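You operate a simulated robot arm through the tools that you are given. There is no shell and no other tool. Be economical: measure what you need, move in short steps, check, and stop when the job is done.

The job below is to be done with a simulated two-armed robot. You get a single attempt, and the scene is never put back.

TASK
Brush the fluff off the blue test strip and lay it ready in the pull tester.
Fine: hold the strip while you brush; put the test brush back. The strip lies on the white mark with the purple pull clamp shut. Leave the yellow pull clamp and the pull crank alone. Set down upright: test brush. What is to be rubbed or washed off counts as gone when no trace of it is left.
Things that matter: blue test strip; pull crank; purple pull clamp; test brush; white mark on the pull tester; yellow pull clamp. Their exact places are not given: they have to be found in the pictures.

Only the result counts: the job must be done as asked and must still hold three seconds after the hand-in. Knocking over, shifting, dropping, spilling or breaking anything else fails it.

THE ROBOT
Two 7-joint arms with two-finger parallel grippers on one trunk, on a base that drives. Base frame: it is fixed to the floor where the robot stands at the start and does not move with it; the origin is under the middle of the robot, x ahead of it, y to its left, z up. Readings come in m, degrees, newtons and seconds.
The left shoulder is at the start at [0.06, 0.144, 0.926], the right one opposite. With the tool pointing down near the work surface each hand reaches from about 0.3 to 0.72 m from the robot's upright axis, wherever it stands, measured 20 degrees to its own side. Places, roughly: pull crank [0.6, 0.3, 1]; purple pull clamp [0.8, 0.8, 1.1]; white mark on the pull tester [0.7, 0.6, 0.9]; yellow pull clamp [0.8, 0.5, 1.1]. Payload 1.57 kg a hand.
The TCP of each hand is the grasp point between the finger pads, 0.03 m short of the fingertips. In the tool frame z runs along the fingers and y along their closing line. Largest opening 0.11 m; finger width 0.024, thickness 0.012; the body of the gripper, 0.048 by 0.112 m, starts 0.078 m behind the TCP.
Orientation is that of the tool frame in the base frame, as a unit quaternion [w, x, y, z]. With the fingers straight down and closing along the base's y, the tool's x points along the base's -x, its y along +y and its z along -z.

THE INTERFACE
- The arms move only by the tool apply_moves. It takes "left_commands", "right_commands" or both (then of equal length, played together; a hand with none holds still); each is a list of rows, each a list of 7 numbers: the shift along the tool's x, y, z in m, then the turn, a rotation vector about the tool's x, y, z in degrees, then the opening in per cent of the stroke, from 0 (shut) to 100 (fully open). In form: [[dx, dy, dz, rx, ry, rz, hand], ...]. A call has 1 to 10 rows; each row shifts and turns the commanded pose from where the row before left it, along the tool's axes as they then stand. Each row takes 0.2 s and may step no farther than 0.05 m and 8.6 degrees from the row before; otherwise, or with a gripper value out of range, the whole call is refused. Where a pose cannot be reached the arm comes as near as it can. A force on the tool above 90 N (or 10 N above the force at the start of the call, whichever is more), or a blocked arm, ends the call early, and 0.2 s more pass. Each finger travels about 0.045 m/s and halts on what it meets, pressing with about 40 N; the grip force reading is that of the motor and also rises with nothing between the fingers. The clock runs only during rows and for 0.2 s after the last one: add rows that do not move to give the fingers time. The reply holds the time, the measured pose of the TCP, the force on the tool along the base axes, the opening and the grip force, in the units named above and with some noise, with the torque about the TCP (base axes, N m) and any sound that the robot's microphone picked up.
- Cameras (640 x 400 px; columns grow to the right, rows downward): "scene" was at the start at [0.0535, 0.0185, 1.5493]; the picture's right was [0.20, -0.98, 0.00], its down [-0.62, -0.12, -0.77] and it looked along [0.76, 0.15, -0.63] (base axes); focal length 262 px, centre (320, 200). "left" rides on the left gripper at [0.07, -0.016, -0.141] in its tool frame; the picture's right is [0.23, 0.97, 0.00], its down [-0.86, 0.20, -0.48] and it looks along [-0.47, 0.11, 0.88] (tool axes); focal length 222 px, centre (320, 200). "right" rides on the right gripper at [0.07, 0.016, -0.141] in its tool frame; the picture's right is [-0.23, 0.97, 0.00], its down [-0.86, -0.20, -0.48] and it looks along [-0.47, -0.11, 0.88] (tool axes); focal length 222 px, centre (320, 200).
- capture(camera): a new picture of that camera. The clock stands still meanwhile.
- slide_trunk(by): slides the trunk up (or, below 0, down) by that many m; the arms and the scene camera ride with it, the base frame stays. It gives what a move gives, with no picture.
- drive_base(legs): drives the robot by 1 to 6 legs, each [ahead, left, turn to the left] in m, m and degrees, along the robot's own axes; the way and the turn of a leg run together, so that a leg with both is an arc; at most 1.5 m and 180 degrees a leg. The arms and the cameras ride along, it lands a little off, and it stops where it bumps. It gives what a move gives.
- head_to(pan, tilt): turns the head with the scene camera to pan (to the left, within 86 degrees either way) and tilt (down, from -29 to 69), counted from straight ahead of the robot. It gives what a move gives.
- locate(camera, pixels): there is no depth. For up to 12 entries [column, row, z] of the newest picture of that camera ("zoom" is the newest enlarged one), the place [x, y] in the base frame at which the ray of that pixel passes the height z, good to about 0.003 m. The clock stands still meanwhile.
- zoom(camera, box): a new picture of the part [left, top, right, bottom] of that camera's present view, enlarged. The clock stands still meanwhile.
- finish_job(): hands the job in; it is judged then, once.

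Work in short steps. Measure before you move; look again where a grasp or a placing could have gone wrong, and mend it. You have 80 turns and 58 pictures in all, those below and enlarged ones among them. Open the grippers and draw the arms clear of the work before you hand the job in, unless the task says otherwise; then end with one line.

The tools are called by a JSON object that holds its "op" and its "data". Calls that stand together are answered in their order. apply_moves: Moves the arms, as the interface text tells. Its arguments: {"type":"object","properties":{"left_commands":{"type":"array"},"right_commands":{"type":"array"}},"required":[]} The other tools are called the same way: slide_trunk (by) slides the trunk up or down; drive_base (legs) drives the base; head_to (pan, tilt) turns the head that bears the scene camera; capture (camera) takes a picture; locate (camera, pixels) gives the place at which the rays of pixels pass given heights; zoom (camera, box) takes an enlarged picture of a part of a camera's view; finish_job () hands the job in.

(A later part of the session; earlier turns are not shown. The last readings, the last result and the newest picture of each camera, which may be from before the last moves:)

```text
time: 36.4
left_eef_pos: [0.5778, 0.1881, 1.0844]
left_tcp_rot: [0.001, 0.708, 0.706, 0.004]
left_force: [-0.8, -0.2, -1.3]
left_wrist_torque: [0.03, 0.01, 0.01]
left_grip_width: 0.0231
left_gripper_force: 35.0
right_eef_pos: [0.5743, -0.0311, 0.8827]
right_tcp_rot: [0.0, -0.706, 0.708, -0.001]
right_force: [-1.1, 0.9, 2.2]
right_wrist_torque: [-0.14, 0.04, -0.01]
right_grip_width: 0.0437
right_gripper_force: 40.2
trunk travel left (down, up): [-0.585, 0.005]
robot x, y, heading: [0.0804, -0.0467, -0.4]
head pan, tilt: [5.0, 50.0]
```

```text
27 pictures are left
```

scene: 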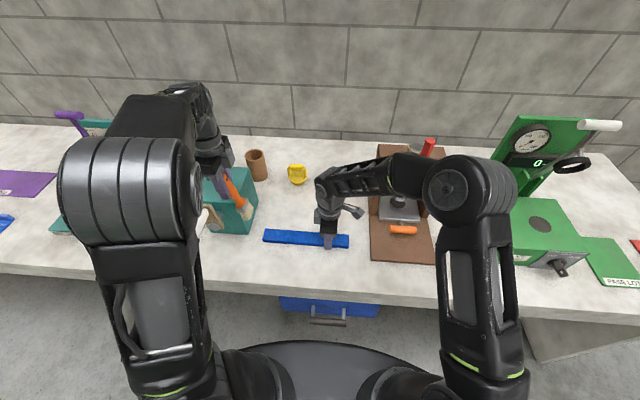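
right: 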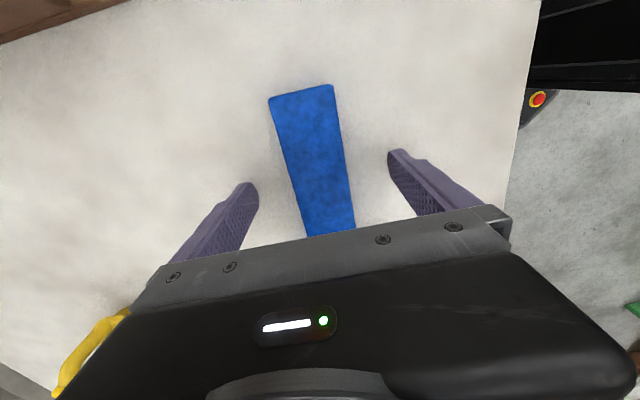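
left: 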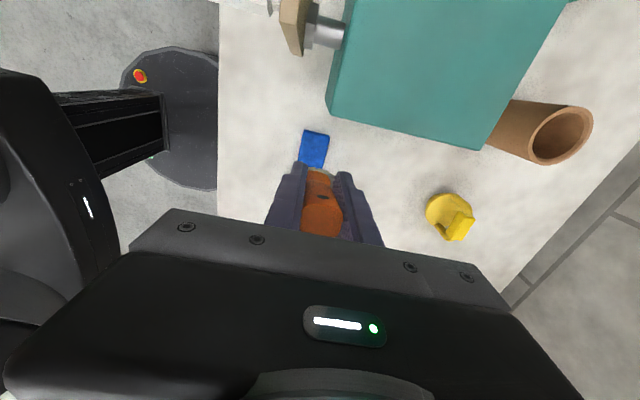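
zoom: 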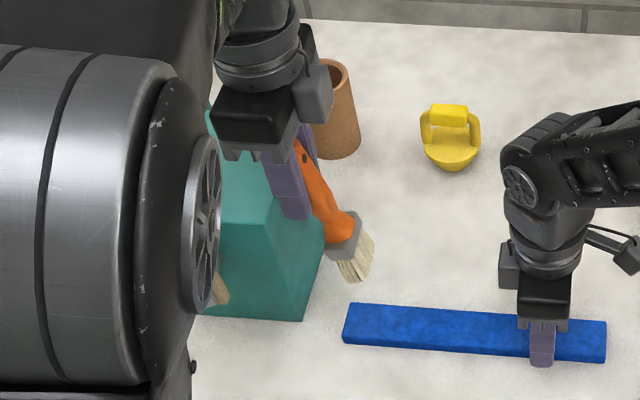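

The fluff looks gone, but the brush got tilted in the grip (bristles toward -y). I measure the tilt: handle hole, ferrule and tip lie in the plane x≈0.578.

{"op": "locate", "data": {"camera": "scene", "pixels": [[248.5, 180.2, 1.0], [248.5, 180.2, 1.1], [262.6, 208.1, 1.0], [262.6, 208.1, 1.1], [267.5, 217.9, 0.95], [267.5, 217.9, 1.05]]}}

{"op": "zoom", "data": {"camera": "scene", "box": [220, 155, 300, 245]}}

{"op": "capture", "data": {"camera": "right"}}

```text
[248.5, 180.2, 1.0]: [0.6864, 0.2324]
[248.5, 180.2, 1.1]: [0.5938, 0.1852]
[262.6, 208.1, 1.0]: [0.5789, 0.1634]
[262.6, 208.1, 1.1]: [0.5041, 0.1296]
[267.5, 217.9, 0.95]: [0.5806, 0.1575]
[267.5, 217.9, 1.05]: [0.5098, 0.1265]
```

```text
4.44 times, centred on (260, 200) of scene
```

zoom: 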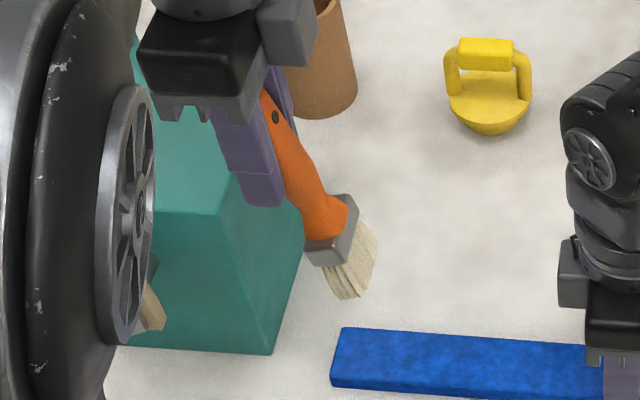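

```text
25 pictures are left
```

right: 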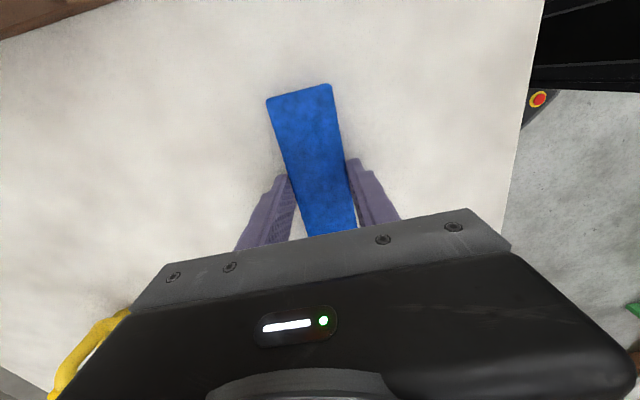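

The tilt comes out near 12°, bristles toward -y. The strip's end is clean in view. I set the brush down upright on free bench at (0.68,0.09), with the hand tilted 12° to compensate, then regrasp it straight.

{"op": "apply_moves", "data": {"left_commands": [[-0.03, 0.03, 0, 0, 0, 0, 0], [-0.03, 0.03, 0, 0, 0, 0, 0], [-0.038, 0.03, 0, 0, 0, 0, 0], [0, 0.012, 0.03, 0, 0, 0, 0], [0, 0, 0.025, 0, 6, 0, 0], [0, 0, 0, 0, 6, 0, 0], [0, 0, 0, 0, 0, 0, 0]]}}

{"op": "zoom", "data": {"camera": "scene", "box": [220, 130, 340, 250]}}

{"op": "capture", "data": {"camera": "left"}}

```text
time: 38.0
left_eef_pos: [0.6765, 0.0882, 1.0326]
left_tcp_rot: [-0.072, 0.704, 0.702, 0.078]
left_force: [0.0, -0.4, -0.9]
left_wrist_torque: [-0.03, -0.02, 0.01]
left_grip_width: 0.0231
left_gripper_force: 35.1
left hand out of reach, approached as far as the arm can: row 4
right_eef_pos: [0.5751, -0.031, 0.8828]
right_tcp_rot: [-0.001, -0.706, 0.708, 0.0]
right_force: [0.1, -0.9, 1.5]
right_wrist_torque: [-0.08, 0.02, 0.0]
right_grip_width: 0.044
right_gripper_force: 40.2
trunk travel left (down, up): [-0.585, 0.005]
robot x, y, heading: [0.0797, -0.045, -0.3]
head pan, tilt: [5.0, 50.0]
```

```text
3.33 times, centred on (280, 190) of scene
```

zoom: 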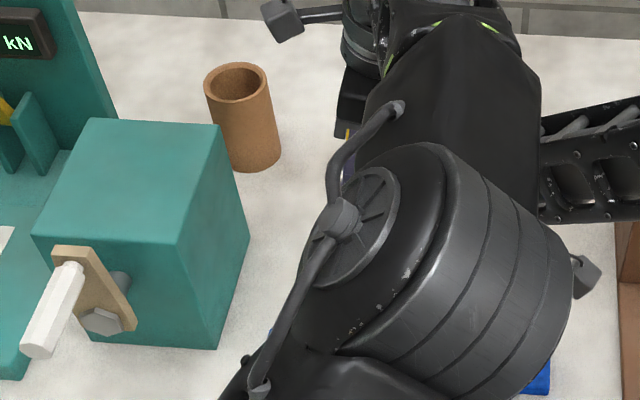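

```text
23 pictures are left
```

left: 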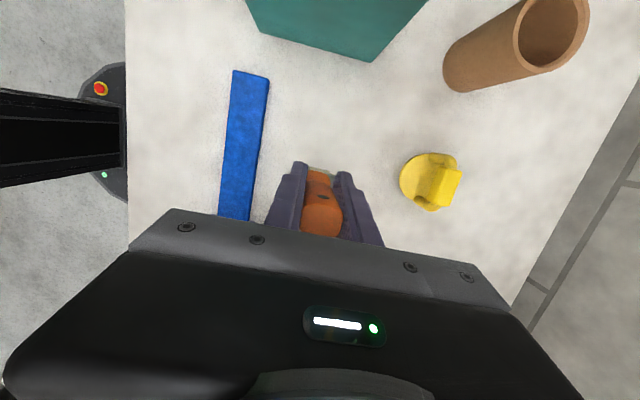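

From the left view the bristle edge sits at row ~167, suggesting a tilt nearer 17°. Zoom to check it, and also the strip end.

{"op": "zoom", "data": {"camera": "left", "box": [260, 140, 380, 245]}}

{"op": "zoom", "data": {"camera": "left", "box": [205, 60, 285, 130]}}

```text
3.81 times, centred on (320, 192) of left
```

zoom: 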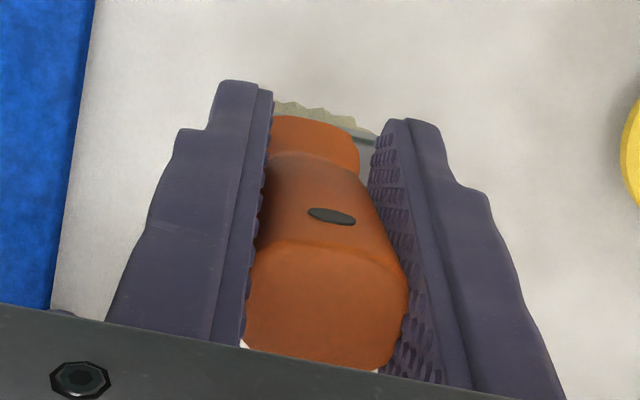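

```text
5.71 times, centred on (245, 95) of left
```

zoom: 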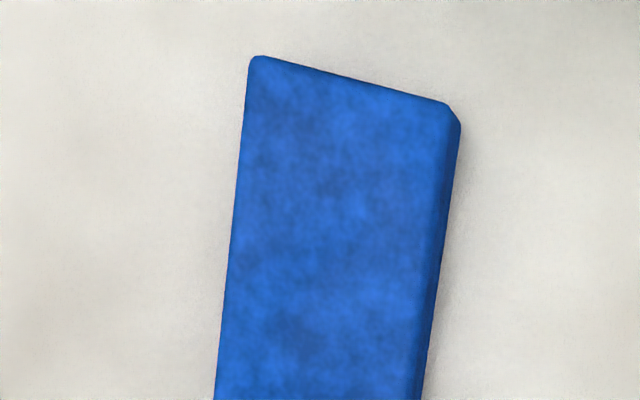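

Strip is spotless. Tilt estimate 17.5°: tilt the hand 5.5° more and lower to contact.

{"op": "apply_moves", "data": {"left_commands": [[0, 0, 0, 0, 5.5, 0, 0], [-0.009, 0, 0.0286, 0, 0, 0, 0], [-0.006, 0, 0.019, 0, 0, 0, 0], [-0.0021, 0, 0.0067, 0, 0, 0, 0], [0, 0, 0, 0, 0, 0, 0]]}}

{"op": "zoom", "data": {"camera": "left", "box": [240, 120, 400, 245]}}

```text
time: 39.2
left_eef_pos: [0.6774, 0.0898, 0.9743]
left_tcp_rot: [-0.105, 0.7, 0.697, 0.111]
left_force: [-0.4, 1.5, 1.8]
left_wrist_torque: [-0.03, 0.09, 0.0]
left_grip_width: 0.0231
left_gripper_force: 35.7
right_eef_pos: [0.5748, -0.0312, 0.8819]
right_tcp_rot: [0.001, -0.706, 0.708, 0.0]
right_force: [0.5, -0.1, 0.1]
right_wrist_torque: [0.03, -0.02, -0.02]
right_grip_width: 0.0439
right_gripper_force: 40.7
trunk travel left (down, up): [-0.585, 0.005]
robot x, y, heading: [0.0789, -0.0436, -0.4]
head pan, tilt: [5.0, 50.0]
```

```text
3.20 times, centred on (320, 182) of left
```

zoom: 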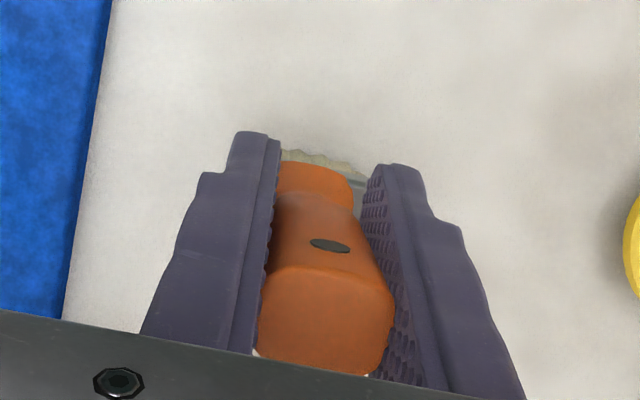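

Barely touching (≈3 N). Push about 3 mm more to seat the bristles.

{"op": "apply_moves", "data": {"left_commands": [[-0.0006, 0, 0.0019, 0, 0, 0, 0], [-0.0005, 0, 0.0015, 0, 0, 0, 0], [0, 0, 0, 0, 0, 0, 0]]}}

```text
time: 40.0
left_eef_pos: [0.6762, 0.0904, 0.9728]
left_tcp_rot: [-0.104, 0.7, 0.698, 0.113]
left_force: [2.0, 0.9, 30.3]
left_wrist_torque: [-0.22, 0.56, 0.01]
left_grip_width: 0.023
left_gripper_force: 35.2
right_eef_pos: [0.5738, -0.0295, 0.8843]
right_tcp_rot: [0.001, -0.706, 0.708, 0.0]
right_force: [-0.5, 0.8, 0.3]
right_wrist_torque: [-0.02, -0.03, 0.0]
right_grip_width: 0.0438
right_gripper_force: 39.9
trunk travel left (down, up): [-0.585, 0.005]
robot x, y, heading: [0.0763, -0.0454, -0.3]
head pan, tilt: [5.0, 50.0]
```

Seated: 30 N, centre of pressure within the base. Ease up 1.5 mm, then open slowly.

{"op": "apply_moves", "data": {"left_commands": [[0.0005, 0, -0.0014, 0, 0, 0, 0], [0, 0, 0, 0, 0, 0, 24], [0, 0, 0, 0, 0, 0, 28], [0, 0, 0, 0, 0, 0, 40], [0, 0, 0, 0, 0, 0, 70], [0, 0, 0, 0, 0, 0, 100], [0, 0, 0, 0, 0, 0, 100], [0, 0, 0, 0, 0, 0, 100], [0, 0, 0, 0, 0, 0, 100]]}}

{"op": "zoom", "data": {"camera": "left", "box": [200, 100, 440, 250]}}

```text
time: 42.0
left_eef_pos: [0.6784, 0.0896, 0.9727]
left_tcp_rot: [-0.105, 0.699, 0.698, 0.112]
left_force: [0.0, 0.4, -0.3]
left_wrist_torque: [0.0, 0.02, 0.0]
left_grip_width: 0.1101
left_gripper_force: 0.1
right_eef_pos: [0.5749, -0.0313, 0.8828]
right_tcp_rot: [0.0, -0.706, 0.708, 0.0]
right_force: [0.7, 0.7, 0.9]
right_wrist_torque: [0.0, 0.0, 0.03]
right_grip_width: 0.0437
right_gripper_force: 39.7
trunk travel left (down, up): [-0.585, 0.005]
robot x, y, heading: [0.0758, -0.0478, -0.3]
head pan, tilt: [5.0, 50.0]
```

```text
2.67 times, centred on (320, 175) of left
```

zoom: 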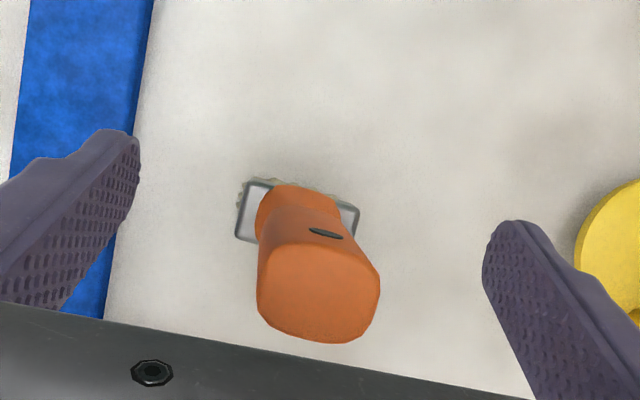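

The brush stands by itself. Untilt the hand about the TCP.

{"op": "apply_moves", "data": {"left_commands": [[0, 0, 0, 0, -6, 0, 100], [0, 0, 0, 0, -6, 0, 100], [0, 0, 0, 0, -5.5, 0, 100], [0, 0, 0, 0, 0, 0, 100]]}}

{"op": "capture", "data": {"camera": "left"}}

{"op": "locate", "data": {"camera": "left", "pixels": [[320, 148, 0.88], [298, 148, 0.885], [342, 148, 0.885], [320, 220, 1.01]]}}

```text
time: 43.0
left_eef_pos: [0.6761, 0.0894, 0.9734]
left_tcp_rot: [0.003, 0.71, 0.704, 0.004]
left_force: [-0.2, -0.2, 0.2]
left_wrist_torque: [0.02, -0.02, -0.01]
left_grip_width: 0.11
left_gripper_force: 0.0
right_eef_pos: [0.5749, -0.0306, 0.8831]
right_tcp_rot: [0.0, -0.705, 0.709, 0.0]
right_force: [-0.2, -0.3, 0.4]
right_wrist_torque: [-0.08, -0.01, 0.02]
right_grip_width: 0.0437
right_gripper_force: 40.1
trunk travel left (down, up): [-0.585, 0.005]
robot x, y, heading: [0.0812, -0.0486, -0.2]
head pan, tilt: [5.0, 50.0]
```

```text
18 pictures are left
```

left: 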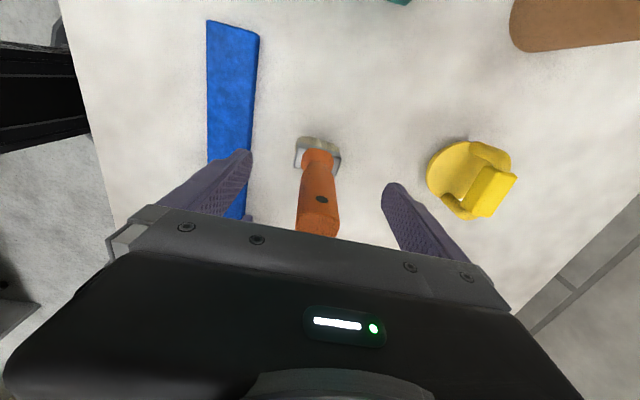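

```text
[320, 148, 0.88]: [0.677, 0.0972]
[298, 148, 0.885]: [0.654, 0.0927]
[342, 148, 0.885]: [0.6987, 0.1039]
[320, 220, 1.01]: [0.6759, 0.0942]
```

Brush centred at about (0.676,0.094). I close the left hand on it (3 mm shift in y), and release the strip with the right hand.

{"op": "apply_moves", "data": {"left_commands": [[0.003, 0, 0, 0, 0, 0, 100], [0, 0, 0, 0, 0, 0, 0], [0, 0, 0, 0, 0, 0, 0], [0, 0, 0, 0, 0, 0, 0], [0, 0, 0, 0, 0, 0, 0], [0, 0, 0, 0, 0, 0, 0], [0, 0, 0, 0, 0, 0, 0], [0, 0, 0, 0, 0, 0, 0]], "right_commands": [[0, 0, 0, 0, 0, 0, 50], [0, 0, 0, 0, 0, 0, 60], [0, 0, 0, 0, 0, 0, 100], [0, 0, 0, 0, 0, 0, 100], [0, 0, 0, 0, 0, 0, 100], [0, 0, 0, 0, 0, 0, 100], [0, 0, 0, 0, 0, 0, 100], [0, 0, 0, 0, 0, 0, 100]]}}

{"op": "apply_moves", "data": {"left_commands": [[0, 0, -0.01, 0, 0, 0, 0], [0, 0, -0.03, 0, 0, 0, 0], [0, 0, -0.03, 0, 0, 0, 0], [0, 0, -0.03, 0, 0, 0, 0], [0, 0, -0.025, 0, 0, 0, 0], [0, 0, 0, 0, 0, 0, 0], [0, 0, 0, 0, 0, 0, 0], [0, 0, 0, 0, 0, 0, 0], [0, 0, 0, 0, 0, 0, 0], [0, 0, 0, 0, 0, 0, 0]], "right_commands": [[0, 0, -0.01, 0, 0, 0, 100], [0, 0, -0.05, 0, 0, 0, 100], [0, 0, -0.05, 0, 0, 0, 100], [0, 0, -0.05, 0, 0, 0, 100], [0, 0, -0.05, 0, 0, 0, 100], [0, 0.045, 0, 0, 0, 0, 100], [0, 0.045, 0, 0, 0, 0, 100], [0, 0.045, 0, 0, 0, 0, 100], [0, 0.045, 0, 0, 0, 0, 100], [0, 0, 0, 0, 0, 0, 100]]}}

{"op": "capture", "data": {"camera": "left"}}

```text
time: 44.8
left_eef_pos: [0.6734, 0.0909, 0.9718]
left_tcp_rot: [0.003, 0.708, 0.706, 0.004]
left_force: [-0.9, 0.7, 2.0]
left_wrist_torque: [0.02, 0.13, 0.02]
left_grip_width: 0.023
left_gripper_force: 31.6
right_eef_pos: [0.5741, -0.0304, 0.8829]
right_tcp_rot: [0.0, -0.706, 0.708, 0.0]
right_force: [-0.5, 0.1, 1.0]
right_wrist_torque: [0.01, 0.05, 0.02]
right_grip_width: 0.11
right_gripper_force: 0.0
trunk travel left (down, up): [-0.585, 0.005]
robot x, y, heading: [0.0808, -0.0504, -0.2]
head pan, tilt: [5.0, 50.0]
```

```text
time: 47.0
left_eef_pos: [0.6678, 0.0915, 1.095]
left_tcp_rot: [0.004, 0.709, 0.705, 0.006]
left_force: [0.1, -0.3, -1.3]
left_wrist_torque: [0.0, -0.01, -0.01]
left_grip_width: 0.0232
left_gripper_force: 35.7
left hand out of reach, approached as far as the arm can: row 4, 5
right_eef_pos: [0.3971, -0.0317, 1.0909]
right_tcp_rot: [-0.001, -0.703, 0.711, 0.001]
right_force: [0.0, -0.1, 0.7]
right_wrist_torque: [0.04, 0.01, 0.01]
right_grip_width: 0.1098
right_gripper_force: 0.1
trunk travel left (down, up): [-0.585, 0.005]
robot x, y, heading: [0.076, -0.0495, 0.0]
head pan, tilt: [5.0, 50.0]
```

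```text
17 pictures are left
```

left: 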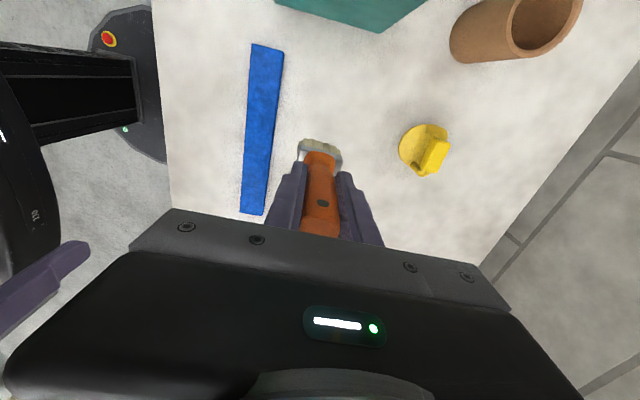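

Brush is straight in the grip. Driving to bring it over its home (0.719,-0.088).

{"op": "drive_base", "data": {"legs": [[0.06, 0, 0], [0, -0.18, 0]]}}

```text
time: 49.1
left_eef_pos: [0.7275, -0.0901, 1.0936]
left_tcp_rot: [0.003, 0.708, 0.706, 0.006]
left_force: [-0.2, -0.3, 0.3]
left_wrist_torque: [0.01, 0.04, -0.02]
left_grip_width: 0.023
left_gripper_force: 35.1
right_eef_pos: [0.4552, -0.2136, 1.0918]
right_tcp_rot: [-0.001, -0.704, 0.711, 0.001]
right_force: [0.8, -0.3, -0.2]
right_wrist_torque: [0.05, -0.02, -0.02]
right_grip_width: 0.1101
right_gripper_force: 0.1
trunk travel left (down, up): [-0.585, 0.005]
robot x, y, heading: [0.143, -0.2254, -0.2]
head pan, tilt: [5.0, 50.0]
```

Positioned at (0.7275,-0.090). Shift x by -0.008 and lower to z≈0.973.

{"op": "apply_moves", "data": {"left_commands": [[0, -0.008, 0.02, 0, 0, 0, 0], [0, 0, 0.04, 0, 0, 0, 0], [0, 0, 0.04, 0, 0, 0, 0], [0, 0, 0.015, 0, 0, 0, 0], [0, 0, 0.005, 0, 0, 0, 0], [0, 0, 0, 0, 0, 0, 0]]}}

```text
time: 50.5
left_eef_pos: [0.7225, -0.0855, 0.9801]
left_tcp_rot: [0.012, 0.705, 0.709, 0.005]
left_force: [1.0, -0.1, -1.0]
left_wrist_torque: [-0.03, 0.01, -0.03]
left_grip_width: 0.023
left_gripper_force: 35.6
right_eef_pos: [0.4714, -0.2439, 1.078]
right_tcp_rot: [-0.021, -0.665, 0.746, 0.005]
right_force: [-1.0, -0.7, 0.3]
right_wrist_torque: [-0.02, -0.04, 0.02]
right_grip_width: 0.11
right_gripper_force: 0.0
trunk travel left (down, up): [-0.585, 0.005]
robot x, y, heading: [0.1357, -0.2265, -0.2]
head pan, tilt: [5.0, 50.0]
```

The right arm was nudged (pose changed) — probably touched by the left arm. I move the right hand away to the right.

{"op": "apply_moves", "data": {"right_commands": [[0.03, 0.02, -0.02, 0, 0, 0, 100], [0.04, 0.01, 0, 0, 0, 0, 100], [0.04, 0.01, 0, 0, 0, 0, 100], [0.04, 0, 0, 0, 0, 0, 100], [0.04, 0, 0, 0, 0, 0, 100], [0, 0, 0, 0, 0, 0, 100]]}}

{"op": "capture", "data": {"camera": "scene"}}

```text
time: 51.9
left_eef_pos: [0.7193, -0.0879, 0.9733]
left_tcp_rot: [0.004, 0.708, 0.706, 0.005]
left_force: [-0.2, 0.1, -0.8]
left_wrist_torque: [0.01, 0.01, -0.02]
left_grip_width: 0.0231
left_gripper_force: 35.4
right_eef_pos: [0.4155, -0.4018, 1.1123]
right_tcp_rot: [-0.002, -0.704, 0.71, 0.0]
right_force: [-0.2, 0.9, 0.1]
right_wrist_torque: [0.0, -0.01, 0.04]
right_grip_width: 0.1101
right_gripper_force: 0.0
trunk travel left (down, up): [-0.585, 0.005]
robot x, y, heading: [0.1353, -0.2285, 0.2]
head pan, tilt: [5.0, 50.0]
```

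```text
16 pictures are left
```

scene: 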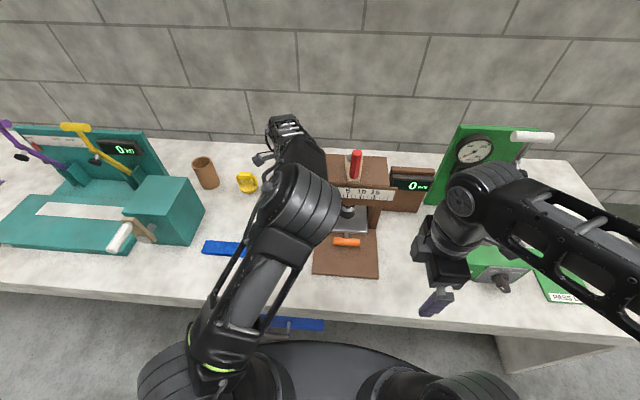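

Left hand is now at its aim, brush just above the bench. Lower 2.5 mm to seat it.

{"op": "apply_moves", "data": {"left_commands": [[-0.002, 0, 0.0015, 0, 0, 0, 0], [0, 0, 0.001, 0, 0, 0, 0], [0, 0, 0, 0, 0, 0, 0]]}}

```text
time: 52.7
left_eef_pos: [0.7208, -0.0893, 0.9722]
left_tcp_rot: [0.005, 0.708, 0.706, 0.006]
left_force: [0.6, -0.2, 5.9]
left_wrist_torque: [0.13, 0.03, -0.02]
left_grip_width: 0.0234
left_gripper_force: 35.7
right_eef_pos: [0.4137, -0.4024, 1.1127]
right_tcp_rot: [-0.002, -0.703, 0.711, 0.0]
right_force: [-0.4, 0.2, -0.9]
right_wrist_torque: [-0.01, -0.02, -0.03]
right_grip_width: 0.1099
right_gripper_force: 0.1
trunk travel left (down, up): [-0.585, 0.005]
robot x, y, heading: [0.1369, -0.2293, -0.2]
head pan, tilt: [5.0, 50.0]
```

Contact at 6 N. Opening gently, then rising straight up.

{"op": "apply_moves", "data": {"left_commands": [[0, 0, 0, 0, 0, 0, 24], [0, 0, 0, 0, 0, 0, 28], [0, 0, 0, 0, 0, 0, 40], [0, 0, 0, 0, 0, 0, 70], [0, 0, 0, 0, 0, 0, 100], [0, 0, 0, 0, 0, 0, 100], [0, 0, 0, 0, 0, 0, 100], [0, 0, 0, 0, 0, 0, 100]]}}

{"op": "apply_moves", "data": {"left_commands": [[0, 0, -0.02, 0, 0, 0, 100], [0, 0, -0.04, 0, 0, 0, 100], [0, 0, -0.04, 0, 0, 0, 100], [0, 0, -0.02, 0, 0, 0, 100], [0, 0, 0, 0, 0, 0, 100]]}}

{"op": "capture", "data": {"camera": "left"}}

```text
time: 54.5
left_eef_pos: [0.7195, -0.0908, 0.9715]
left_tcp_rot: [0.003, 0.708, 0.707, 0.005]
left_force: [0.4, 0.4, 0.8]
left_wrist_torque: [-0.03, -0.01, 0.02]
left_grip_width: 0.11
left_gripper_force: 0.0
right_eef_pos: [0.4151, -0.4024, 1.1117]
right_tcp_rot: [-0.002, -0.703, 0.711, 0.0]
right_force: [0.0, 0.5, -0.5]
right_wrist_torque: [0.0, -0.04, 0.02]
right_grip_width: 0.1099
right_gripper_force: 0.0
trunk travel left (down, up): [-0.585, 0.005]
robot x, y, heading: [0.1369, -0.2291, -0.2]
head pan, tilt: [5.0, 50.0]
```

```text
time: 55.7
left_eef_pos: [0.7189, -0.0905, 1.0921]
left_tcp_rot: [0.004, 0.708, 0.706, 0.005]
left_force: [-0.3, 0.0, 1.4]
left_wrist_torque: [-0.01, -0.01, -0.01]
left_grip_width: 0.11
left_gripper_force: 0.0
right_eef_pos: [0.4141, -0.4015, 1.1115]
right_tcp_rot: [-0.002, -0.703, 0.711, 0.0]
right_force: [0.4, -0.5, -0.5]
right_wrist_torque: [-0.01, 0.0, 0.01]
right_grip_width: 0.1097
right_gripper_force: 0.1
trunk travel left (down, up): [-0.585, 0.005]
robot x, y, heading: [0.1404, -0.2307, -0.4]
head pan, tilt: [5.0, 50.0]
```

```text
15 pictures are left
```

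left: 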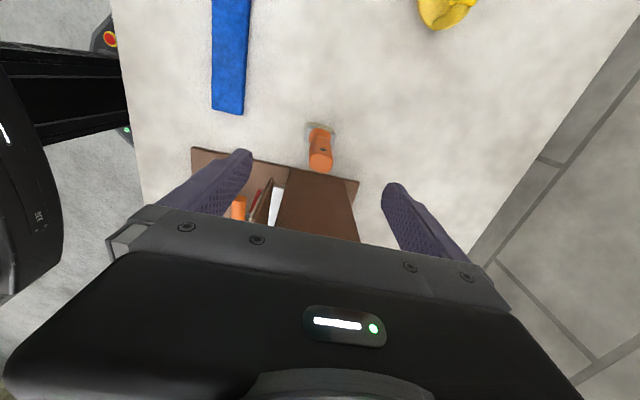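

The brush is back upright at home. Now the strip: drive back and left so the left hand comes over the strip near y≈0.055.

{"op": "drive_base", "data": {"legs": [[-0.04, 0, 0], [0, 0.145, 0]]}}

{"op": "apply_moves", "data": {"left_commands": [[0, -0.035, 0, 0, 0, 0, 100], [0, -0.035, 0, 0, 0, 0, 100], [0, -0.03, 0, 0, 0, 0, 100], [0, 0, 0, 0, 0, 0, 100]]}}

{"op": "capture", "data": {"camera": "left"}}

```text
time: 57.5
left_eef_pos: [0.6788, 0.0554, 1.0913]
left_tcp_rot: [0.004, 0.708, 0.706, 0.004]
left_force: [0.3, 0.8, 0.3]
left_wrist_torque: [-0.03, 0.0, 0.02]
left_grip_width: 0.1102
left_gripper_force: 0.0
right_eef_pos: [0.3735, -0.2553, 1.1112]
right_tcp_rot: [-0.001, -0.704, 0.711, 0.0]
right_force: [0.7, -0.7, 0.2]
right_wrist_torque: [-0.03, -0.02, 0.03]
right_grip_width: 0.1101
right_gripper_force: 0.1
trunk travel left (down, up): [-0.585, 0.005]
robot x, y, heading: [0.1017, -0.084, -0.2]
head pan, tilt: [5.0, 50.0]
```

```text
time: 58.5
left_eef_pos: [0.5785, 0.0554, 1.0891]
left_tcp_rot: [0.003, 0.708, 0.706, 0.005]
left_force: [0.3, 0.0, 0.4]
left_wrist_torque: [0.04, 0.04, -0.03]
left_grip_width: 0.11
left_gripper_force: 0.0
right_eef_pos: [0.3758, -0.2582, 1.1116]
right_tcp_rot: [-0.002, -0.704, 0.711, 0.001]
right_force: [0.0, 1.0, 0.7]
right_wrist_torque: [0.02, 0.02, 0.0]
right_grip_width: 0.1102
right_gripper_force: 0.1
trunk travel left (down, up): [-0.585, 0.005]
robot x, y, heading: [0.1003, -0.0833, -0.5]
head pan, tilt: [5.0, 50.0]
```

```text
14 pictures are left
```

left: 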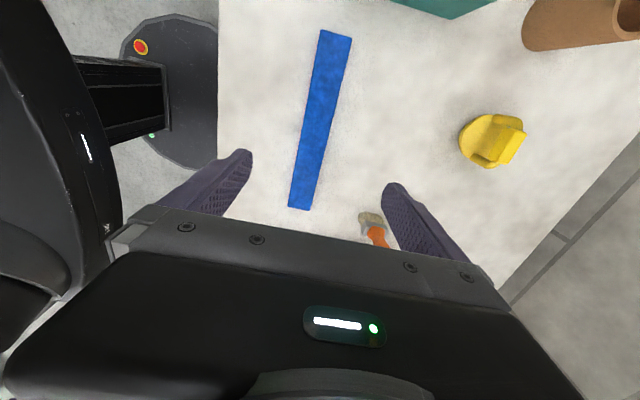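

Locate the strip's corners: (320,30),(352,39) at the left end, (289,206),(310,209) at the right end, top z 0.863.

{"op": "locate", "data": {"camera": "left", "pixels": [[320, 30, 0.863], [352, 39, 0.863], [289, 206, 0.863], [310, 210, 0.863], [305, 120, 0.863], [332, 122, 0.863]]}}

```text
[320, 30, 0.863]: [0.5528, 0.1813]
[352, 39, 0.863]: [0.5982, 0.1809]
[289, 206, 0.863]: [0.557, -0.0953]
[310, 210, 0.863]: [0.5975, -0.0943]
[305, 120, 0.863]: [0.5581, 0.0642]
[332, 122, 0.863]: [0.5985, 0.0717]
```

Strip centre (0.5765,0.043). Lower around it and grip.

{"op": "apply_moves", "data": {"left_commands": [[0, -0.002, 0.04, 0, 0, 0, 100], [0, 0, 0.05, 0, 0, 0, 100], [0, 0, 0.05, 0, 0, 0, 100], [0, 0, 0.04, 0, 0, 0, 100], [0, 0, 0.018, 0, 0, 0, 100], [0, 0, 0.008, 0, 0, 0, 100], [0, 0, 0, 0, 0, 0, 100]]}}

{"op": "apply_moves", "data": {"left_commands": [[0, 0, 0, 0, 0, 0, 20], [0, 0, 0, 0, 0, 0, 0], [0, 0, 0, 0, 0, 0, 0], [0, 0, 0, 0, 0, 0, 0], [0, 0, 0, 0, 0, 0, 0], [0, 0, 0, 0, 0, 0, 0]]}}

{"op": "apply_moves", "data": {"left_commands": [[0, 0, -0.01, 0, 0, 0, 0], [0, 0, -0.04, 0, 0, 0, 0], [0, 0, -0.05, 0, 0, 0, 0], [0, 0, -0.05, 0, 0, 0, 0], [0, 0, -0.05, 0, 0, 0, 0], [0, 0, -0.01, 0, 0, 0, 0], [0, 0, 0, 0, 0, 0, 0]]}}

{"op": "capture", "data": {"camera": "left"}}

```text
time: 60.1
left_eef_pos: [0.5799, 0.0553, 0.8829]
left_tcp_rot: [0.004, 0.708, 0.706, 0.005]
left_force: [0.9, 0.2, -0.3]
left_wrist_torque: [-0.03, -0.03, 0.01]
left_grip_width: 0.11
left_gripper_force: 0.0
right_eef_pos: [0.3743, -0.2582, 1.1122]
right_tcp_rot: [-0.001, -0.703, 0.711, 0.0]
right_force: [-0.4, -0.4, 0.2]
right_wrist_torque: [0.02, -0.01, -0.02]
right_grip_width: 0.1101
right_gripper_force: 0.0
trunk travel left (down, up): [-0.585, 0.005]
robot x, y, heading: [0.1029, -0.0842, -0.0]
head pan, tilt: [5.0, 50.0]
```

```text
time: 61.5
left_eef_pos: [0.5802, 0.0542, 0.8832]
left_tcp_rot: [0.003, 0.708, 0.706, 0.005]
left_force: [0.5, 0.9, 0.0]
left_wrist_torque: [-0.02, 0.02, -0.01]
left_grip_width: 0.044
left_gripper_force: 32.1
right_eef_pos: [0.3745, -0.2567, 1.1117]
right_tcp_rot: [-0.001, -0.703, 0.711, 0.0]
right_force: [-0.1, -0.2, 0.6]
right_wrist_torque: [-0.01, -0.01, -0.01]
right_grip_width: 0.1099
right_gripper_force: 0.1
trunk travel left (down, up): [-0.585, 0.005]
robot x, y, heading: [0.1011, -0.083, -0.5]
head pan, tilt: [5.0, 50.0]
```

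```text
time: 63.1
left_eef_pos: [0.5773, 0.0556, 1.0928]
left_tcp_rot: [0.003, 0.708, 0.706, 0.006]
left_force: [-0.8, 0.4, -1.5]
left_wrist_torque: [0.0, 0.01, -0.02]
left_grip_width: 0.0437
left_gripper_force: 40.1
right_eef_pos: [0.3747, -0.2573, 1.1113]
right_tcp_rot: [-0.001, -0.703, 0.711, 0.001]
right_force: [0.3, -0.4, -0.2]
right_wrist_torque: [-0.01, 0.01, -0.02]
right_grip_width: 0.1099
right_gripper_force: 0.0
trunk travel left (down, up): [-0.585, 0.005]
robot x, y, heading: [0.1008, -0.0875, -0.2]
head pan, tilt: [5.0, 50.0]
```

```text
13 pictures are left
```

left: 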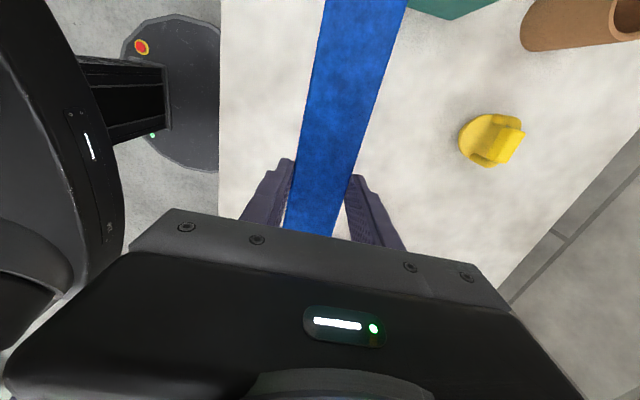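

Strip is held level. Retract the arm to x≈0.43, drive left 0.57 in front of the tester, and look.

{"op": "apply_moves", "data": {"left_commands": [[0, -0.05, 0, 0, 0, 0, 0], [0, -0.05, 0, 0, 0, 0, 0], [0, -0.05, 0, 0, 0, 0, 0], [0, 0, 0, 0, 0, 0, 0]]}}

{"op": "drive_base", "data": {"legs": [[0, 0.57, 0]]}}

{"op": "head_to", "data": {"pan": 10, "tilt": 35}}

{"op": "capture", "data": {"camera": "scene"}}

```text
time: 64.1
left_eef_pos: [0.4277, 0.0538, 1.0912]
left_tcp_rot: [0.003, 0.708, 0.706, 0.004]
left_force: [0.2, 0.4, -1.0]
left_wrist_torque: [0.01, 0.05, -0.02]
left_grip_width: 0.0436
left_gripper_force: 40.0
right_eef_pos: [0.3755, -0.2569, 1.1126]
right_tcp_rot: [-0.001, -0.704, 0.711, 0.0]
right_force: [-0.4, -0.1, -0.3]
right_wrist_torque: [-0.04, 0.04, -0.02]
right_grip_width: 0.1103
right_gripper_force: 0.1
trunk travel left (down, up): [-0.585, 0.005]
robot x, y, heading: [0.0969, -0.0838, -0.5]
head pan, tilt: [5.0, 50.0]
```

```text
time: 67.4
left_eef_pos: [0.4306, 0.6184, 1.0919]
left_tcp_rot: [0.004, 0.709, 0.705, 0.005]
left_force: [0.1, 1.2, -0.6]
left_wrist_torque: [-0.01, 0.0, -0.03]
left_grip_width: 0.0437
left_gripper_force: 40.3
right_eef_pos: [0.3779, 0.3081, 1.1133]
right_tcp_rot: [-0.002, -0.703, 0.712, 0.0]
right_force: [0.6, 0.2, -0.4]
right_wrist_torque: [0.0, 0.01, 0.03]
right_grip_width: 0.1098
right_gripper_force: 0.1
trunk travel left (down, up): [-0.585, 0.005]
robot x, y, heading: [0.1017, 0.4802, -0.3]
head pan, tilt: [5.0, 50.0]
```

```text
time: 68.1
left_eef_pos: [0.43, 0.6191, 1.0923]
left_tcp_rot: [0.004, 0.709, 0.705, 0.006]
left_force: [-0.4, -0.2, 0.2]
left_wrist_torque: [0.01, -0.01, -0.01]
left_grip_width: 0.0439
left_gripper_force: 40.2
right_eef_pos: [0.376, 0.3063, 1.1114]
right_tcp_rot: [-0.001, -0.702, 0.712, 0.0]
right_force: [0.5, 0.2, -0.5]
right_wrist_torque: [0.02, 0.02, -0.01]
right_grip_width: 0.1103
right_gripper_force: 0.1
trunk travel left (down, up): [-0.585, 0.005]
robot x, y, heading: [0.1071, 0.4809, -0.3]
head pan, tilt: [10.0, 35.0]
```

```text
12 pictures are left
```

scene: 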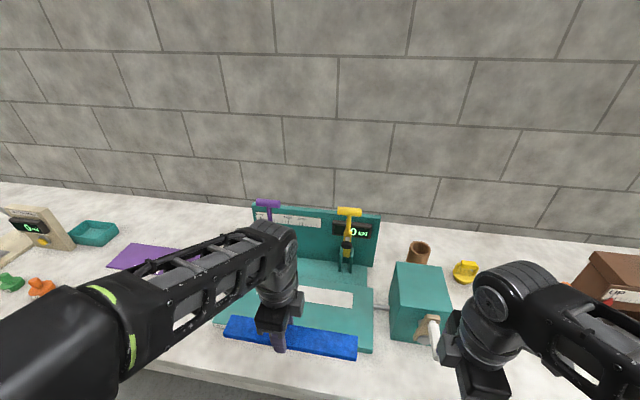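

Zooming on the tester: yellow lever at x-col 348, mark at (330,297).

{"op": "zoom", "data": {"camera": "scene", "box": [210, 190, 400, 360]}}

```text
2.35 times, centred on (305, 275) of scene
```

zoom: 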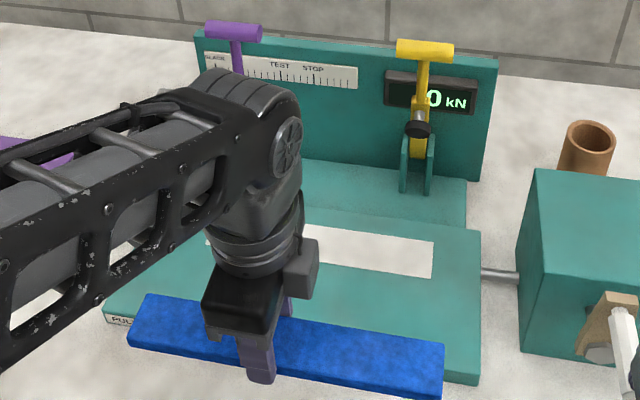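

Locating the mark's right corners, yellow clamp bracket/handle, purple handle in this view.

{"op": "locate", "data": {"camera": "zoom", "pixels": [[434, 242, 0.87], [434, 242, 0.89], [431, 277, 0.87], [431, 277, 0.89], [425, 51, 1.1], [425, 51, 1.15], [233, 33, 1.1], [233, 33, 1.15], [416, 128, 1.0], [416, 128, 1.05], [206, 242, 0.88], [480, 380, 0.85]]}}

```text
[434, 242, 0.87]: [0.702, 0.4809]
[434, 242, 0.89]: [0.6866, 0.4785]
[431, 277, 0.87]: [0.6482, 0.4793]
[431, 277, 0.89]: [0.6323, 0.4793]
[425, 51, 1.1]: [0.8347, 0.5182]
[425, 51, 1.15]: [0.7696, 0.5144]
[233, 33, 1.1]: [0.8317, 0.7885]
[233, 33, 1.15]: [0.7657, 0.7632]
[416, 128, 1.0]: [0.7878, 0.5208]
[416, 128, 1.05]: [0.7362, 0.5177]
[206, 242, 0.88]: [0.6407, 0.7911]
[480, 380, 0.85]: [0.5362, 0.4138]
```

Mark: centre (0.6695,0.6345), z≈0.877, about 0.055×0.31; the strip fits. Move the strip over it at z 1.09.

{"op": "apply_moves", "data": {"left_commands": [[0.005, 0.04, 0, 0, 0, 0, 0], [0.005, 0.04, 0, 0, 0, 0, 0], [0.005, 0.04, 0, 0, 0, 0, 0], [0.005, 0.04, 0, 0, 0, 0, 0], [0.0075, 0.04, 0, 0, 0, 0, 0], [0, 0.0395, 0, 0, 0, 0, 0], [0, 0, 0.05, 0, 0, 0, 0], [0, 0, 0.05, 0, 0, 0, 0], [0, 0, 0.035, 0, 0, 0, 0], [0, 0, 0, 0, 0, 0, 0]]}}

{"op": "capture", "data": {"camera": "left"}}

```text
time: 70.3
left_eef_pos: [0.67, 0.6454, 0.9599]
left_tcp_rot: [0.004, 0.709, 0.705, 0.005]
left_force: [0.4, 0.2, 0.4]
left_wrist_torque: [0.06, 0.02, 0.04]
left_grip_width: 0.0438
left_gripper_force: 39.4
right_eef_pos: [0.3777, 0.3068, 1.1118]
right_tcp_rot: [-0.001, -0.702, 0.712, 0.0]
right_force: [0.5, -0.7, -0.4]
right_wrist_torque: [0.01, 0.0, 0.02]
right_grip_width: 0.1099
right_gripper_force: 0.2
trunk travel left (down, up): [-0.585, 0.005]
robot x, y, heading: [0.1061, 0.4816, -0.2]
head pan, tilt: [10.0, 35.0]
```

```text
10 pictures are left
```

left: 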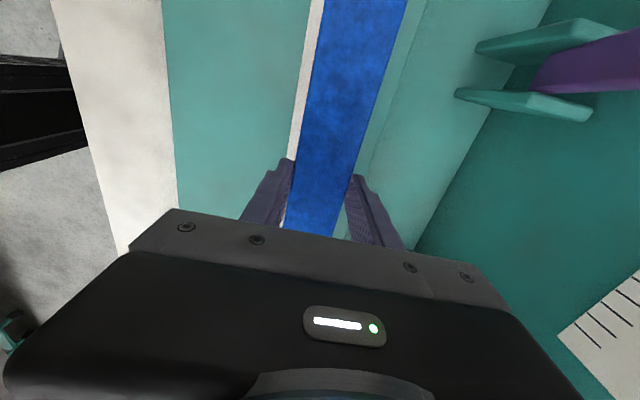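

The mark's front edge shows left of the strip, e.g. (309,50),(300,110). Locate to check alignment.

{"op": "locate", "data": {"camera": "left", "pixels": [[311, 40, 0.877], [302, 105, 0.877], [165, 100, 0.877], [320, 40, 0.94], [305, 130, 0.94], [402, 20, 0.94], [360, 165, 0.94]]}}

```text
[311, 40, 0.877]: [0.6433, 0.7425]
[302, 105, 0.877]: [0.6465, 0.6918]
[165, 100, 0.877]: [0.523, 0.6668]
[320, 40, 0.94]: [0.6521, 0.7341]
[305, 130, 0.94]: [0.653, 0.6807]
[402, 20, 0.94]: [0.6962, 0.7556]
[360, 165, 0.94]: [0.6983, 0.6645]
```

Aligned within the mark (front edge 0.644, strip 0.649–0.693). Lower to near contact.

{"op": "apply_moves", "data": {"left_commands": [[0.001, 0.0005, 0.03, 0, 0, 0, 0], [0, 0, 0.013, 0, 0, 0, 0], [0, 0, 0.003, 0, 0, 0, 0], [0, 0, 0, 0, 0, 0, 0]]}}

```text
time: 71.3
left_eef_pos: [0.6722, 0.646, 0.9139]
left_tcp_rot: [0.003, 0.709, 0.705, 0.006]
left_force: [0.2, 0.7, 1.0]
left_wrist_torque: [0.0, -0.02, 0.0]
left_grip_width: 0.0437
left_gripper_force: 40.5
right_eef_pos: [0.3777, 0.3065, 1.1127]
right_tcp_rot: [-0.001, -0.703, 0.711, 0.0]
right_force: [-0.8, 1.0, 0.1]
right_wrist_torque: [-0.01, 0.04, -0.02]
right_grip_width: 0.11
right_gripper_force: 0.1
trunk travel left (down, up): [-0.585, 0.005]
robot x, y, heading: [0.1035, 0.4821, -0.2]
head pan, tilt: [10.0, 35.0]
```

Not yet in contact; small steps down.

{"op": "apply_moves", "data": {"left_commands": [[0, -0.001, 0.002, 0, 0, 0, 0], [0, 0, 0.002, 0, 0, 0, 0], [0, 0, 0, 0, 0, 0, 0]]}}

```text
time: 72.1
left_eef_pos: [0.6719, 0.6455, 0.9127]
left_tcp_rot: [0.006, 0.708, 0.706, 0.007]
left_force: [2.9, 1.1, 23.4]
left_wrist_torque: [0.02, 0.41, -0.04]
left_grip_width: 0.0438
left_gripper_force: 39.8
right_eef_pos: [0.376, 0.3069, 1.1129]
right_tcp_rot: [-0.001, -0.703, 0.712, 0.0]
right_force: [0.9, -0.1, -0.9]
right_wrist_torque: [0.01, 0.01, 0.02]
right_grip_width: 0.1101
right_gripper_force: 0.0
trunk travel left (down, up): [-0.585, 0.005]
robot x, y, heading: [0.1009, 0.4798, -0.4]
head pan, tilt: [10.0, 35.0]
```

Contact (23 N). Ease 1.5 mm, open, and rise to z≈1.06, then look.

{"op": "apply_moves", "data": {"left_commands": [[0, 0, -0.0015, 0, 0, 0, 0], [0, 0, 0, 0, 0, 0, 44], [0, 0, 0, 0, 0, 0, 55], [0, 0, 0, 0, 0, 0, 70], [0, 0, 0, 0, 0, 0, 70], [0, 0, -0.03, 0, 0, 0, 70], [0, 0, -0.05, 0, 0, 0, 70], [0, 0, -0.05, 0, 0, 0, 70], [0, 0, -0.03, 0, 0, 0, 70], [0, 0, 0, 0, 0, 0, 70]]}}

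{"op": "capture", "data": {"camera": "left"}}

```text
time: 74.3
left_eef_pos: [0.669, 0.6455, 1.0733]
left_tcp_rot: [0.004, 0.709, 0.705, 0.004]
left_force: [1.1, -0.5, 0.1]
left_wrist_torque: [-0.03, 0.03, 0.0]
left_grip_width: 0.0769
left_gripper_force: 0.0
right_eef_pos: [0.3775, 0.3066, 1.112]
right_tcp_rot: [-0.001, -0.703, 0.711, 0.0]
right_force: [0.0, -0.6, 0.2]
right_wrist_torque: [-0.02, 0.0, -0.01]
right_grip_width: 0.1101
right_gripper_force: 0.0
trunk travel left (down, up): [-0.585, 0.005]
robot x, y, heading: [0.1001, 0.4804, -0.2]
head pan, tilt: [10.0, 35.0]
```

```text
9 pictures are left
```

left: 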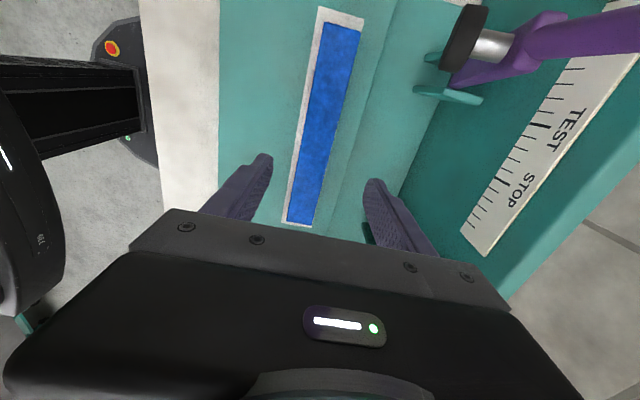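

The strip lies on the mark with white visible on the front and both ends. Check margins by locating corners, plus the purple clamp parts (knob (463,35), lever).

{"op": "locate", "data": {"camera": "left", "pixels": [[319, 7, 0.878], [363, 17, 0.878], [283, 222, 0.878], [312, 228, 0.878], [326, 22, 0.891], [360, 31, 0.891], [289, 220, 0.891], [309, 224, 0.891], [463, 35, 1.055], [570, 35, 1.1]]}}

{"op": "zoom", "data": {"camera": "left", "box": [240, 0, 400, 240]}}

```text
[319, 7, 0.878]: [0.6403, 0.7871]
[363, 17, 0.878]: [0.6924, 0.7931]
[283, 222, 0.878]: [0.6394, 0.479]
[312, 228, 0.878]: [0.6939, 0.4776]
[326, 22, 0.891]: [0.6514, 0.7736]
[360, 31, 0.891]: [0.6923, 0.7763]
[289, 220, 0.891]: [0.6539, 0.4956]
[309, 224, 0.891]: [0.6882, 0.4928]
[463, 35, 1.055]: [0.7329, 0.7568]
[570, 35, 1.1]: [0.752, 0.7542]
```

```text
1.67 times, centred on (320, 120) of left
```

zoom: 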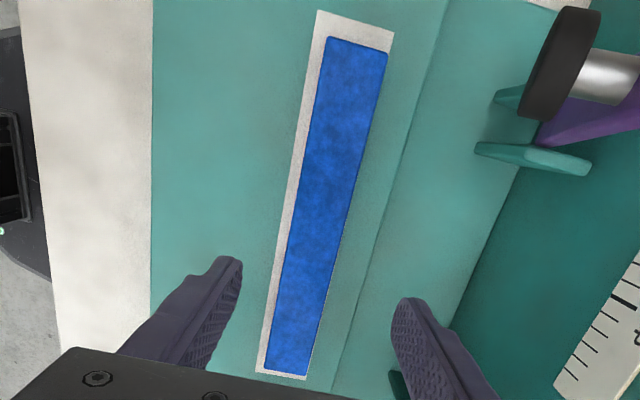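

The strip is ~4 mm back of the mark's centre. I centre it by lowering, closing at x≈0.667 (fingers push it), and reopening.

{"op": "apply_moves", "data": {"left_commands": [[0, -0.003, 0.04, 0, 0, 0, 70], [0, 0, 0.05, 0, 0, 0, 70], [0, 0, 0.05, 0, 0, 0, 70], [0, 0, 0.018, 0, 0, 0, 70], [0, 0, 0, 0, 0, 0, 70]]}}

{"op": "apply_moves", "data": {"left_commands": [[0, 0, 0, 0, 0, 0, 40], [0, 0, 0, 0, 0, 0, 38], [0, 0, 0, 0, 0, 0, 38], [0, 0, 0, 0, 0, 0, 38], [0, 0, 0, 0, 0, 0, 38]]}}

```text
time: 75.5
left_eef_pos: [0.6678, 0.6444, 0.912]
left_tcp_rot: [0.004, 0.709, 0.706, 0.005]
left_force: [-0.6, -0.1, -0.2]
left_wrist_torque: [0.0, 0.01, -0.02]
left_grip_width: 0.0772
left_gripper_force: 0.0
right_eef_pos: [0.3764, 0.3075, 1.1117]
right_tcp_rot: [-0.001, -0.703, 0.711, 0.0]
right_force: [-0.1, -0.3, -1.0]
right_wrist_torque: [0.02, -0.02, 0.03]
right_grip_width: 0.11
right_gripper_force: 0.0
trunk travel left (down, up): [-0.585, 0.005]
robot x, y, heading: [0.1027, 0.4842, -0.3]
head pan, tilt: [10.0, 35.0]
```

```text
time: 76.7
left_eef_pos: [0.6669, 0.646, 0.9128]
left_tcp_rot: [0.004, 0.709, 0.705, 0.004]
left_force: [-0.2, 0.0, 0.4]
left_wrist_torque: [0.01, -0.01, 0.02]
left_grip_width: 0.0439
left_gripper_force: 39.5
right_eef_pos: [0.377, 0.3061, 1.1116]
right_tcp_rot: [-0.001, -0.703, 0.711, 0.0]
right_force: [-0.2, 0.3, -0.3]
right_wrist_torque: [-0.01, -0.01, 0.0]
right_grip_width: 0.11
right_gripper_force: 0.0
trunk travel left (down, up): [-0.585, 0.005]
robot x, y, heading: [0.1012, 0.4787, -0.4]
head pan, tilt: [10.0, 35.0]
```

Centred. Open, rise, and retract the left hand before going for the purple lever.

{"op": "apply_moves", "data": {"left_commands": [[0, 0, 0, 0, 0, 0, 50], [0, 0, 0, 0, 0, 0, 70], [0, 0, 0, 0, 0, 0, 70], [0, 0, -0.03, 0, 0, 0, 70], [0, 0, -0.05, 0, 0, 0, 70], [0, 0, -0.05, 0, 0, 0, 70], [0, 0, -0.04, 0, 0, 0, 70], [0, -0.05, -0.0, 0, 0, 0, 70], [0, -0.05, 0, 0, 0, 0, 70], [0, -0.05, 0, 0, 0, 0, 70]]}}

{"op": "drive_base", "data": {"legs": [[0, 0.14, 0]]}}

{"op": "apply_moves", "data": {"left_commands": [[0, 0, -0.02, -7.5, 0, 0, 60], [0, 0, -0.02, -7.5, 0, 0, 60], [0, 0, -0.02, -7.5, 0, 0, 60], [0, 0, 0, -7.5, 0, 0, 60], [0, 0, 0, -7.5, 0, 0, 60], [0, 0, 0, -7.5, 0, 0, 60], [0, 0, 0, 0, 0, 0, 60]]}}

{"op": "capture", "data": {"camera": "scene"}}

```text
time: 78.9
left_eef_pos: [0.5129, 0.6475, 1.0831]
left_tcp_rot: [0.005, 0.709, 0.705, 0.006]
left_force: [-0.7, 0.9, -0.4]
left_wrist_torque: [-0.02, -0.04, -0.02]
left_grip_width: 0.0771
left_gripper_force: 0.0
right_eef_pos: [0.3758, 0.3063, 1.1128]
right_tcp_rot: [-0.001, -0.703, 0.711, 0.0]
right_force: [-0.6, -0.1, 0.6]
right_wrist_torque: [0.01, -0.07, 0.02]
right_grip_width: 0.1101
right_gripper_force: 0.1
trunk travel left (down, up): [-0.585, 0.005]
robot x, y, heading: [0.1015, 0.4822, -0.4]
head pan, tilt: [10.0, 35.0]
```

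```text
time: 80.3
left_eef_pos: [0.5158, 0.7902, 1.082]
left_tcp_rot: [0.005, 0.709, 0.705, 0.005]
left_force: [0.7, 0.5, -0.7]
left_wrist_torque: [-0.02, 0.0, 0.02]
left_grip_width: 0.0768
left_gripper_force: 0.1
right_eef_pos: [0.379, 0.4497, 1.1124]
right_tcp_rot: [-0.002, -0.703, 0.711, -0.001]
right_force: [0.0, 0.8, -0.1]
right_wrist_torque: [-0.03, 0.02, 0.0]
right_grip_width: 0.1099
right_gripper_force: 0.1
trunk travel left (down, up): [-0.585, 0.005]
robot x, y, heading: [0.1071, 0.6211, -0.4]
head pan, tilt: [10.0, 35.0]
```

```text
time: 81.9
left_eef_pos: [0.5142, 0.7873, 1.1484]
left_tcp_rot: [0.275, 0.653, 0.65, 0.274]
left_force: [0.7, 0.3, -0.3]
left_wrist_torque: [0.0, 0.0, 0.03]
left_grip_width: 0.0659
left_gripper_force: 0.1
left hand out of reach, approached as far as the arm can: row 6
right_eef_pos: [0.3773, 0.4478, 1.1121]
right_tcp_rot: [-0.001, -0.703, 0.712, 0.0]
right_force: [0.3, 1.2, 0.0]
right_wrist_torque: [-0.01, -0.03, -0.04]
right_grip_width: 0.11
right_gripper_force: 0.0
trunk travel left (down, up): [-0.585, 0.005]
robot x, y, heading: [0.1033, 0.6229, -0.3]
head pan, tilt: [10.0, 35.0]
```

```text
7 pictures are left
```

scene: 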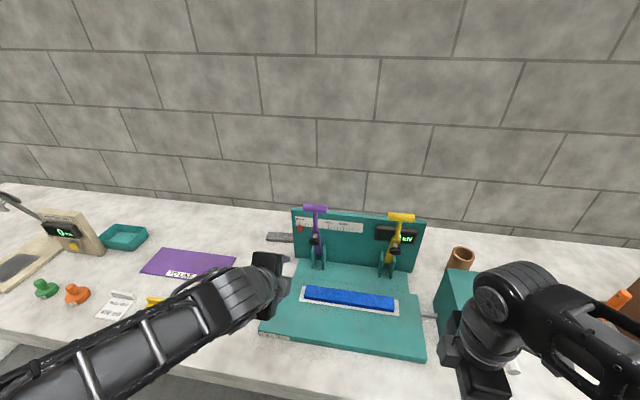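

Hand tilted 45°. The purple bar spans (304–328, 208), pivot near (318,258), knob (316,240). Locate to refine.

{"op": "locate", "data": {"camera": "scene", "pixels": [[315.5, 208.5, 1.14], [315.5, 208.5, 1.16], [315.5, 208.5, 1.18], [304, 207.5, 1.16], [328, 209, 1.16], [316, 240, 1.05], [318, 262, 0.92], [318, 252, 0.95]]}}

{"op": "zoom", "data": {"camera": "scene", "box": [250, 195, 410, 325]}}

```text
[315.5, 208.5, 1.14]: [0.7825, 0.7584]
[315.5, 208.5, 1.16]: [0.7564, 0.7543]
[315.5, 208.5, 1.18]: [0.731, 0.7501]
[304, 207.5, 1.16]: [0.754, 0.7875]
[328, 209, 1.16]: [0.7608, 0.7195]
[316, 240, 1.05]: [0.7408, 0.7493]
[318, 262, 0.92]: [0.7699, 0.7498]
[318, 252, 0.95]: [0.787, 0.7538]
```

```text
3.08 times, centred on (330, 260) of scene
```

zoom: 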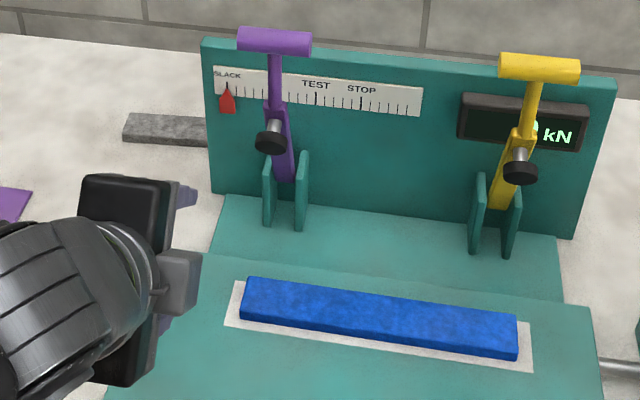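

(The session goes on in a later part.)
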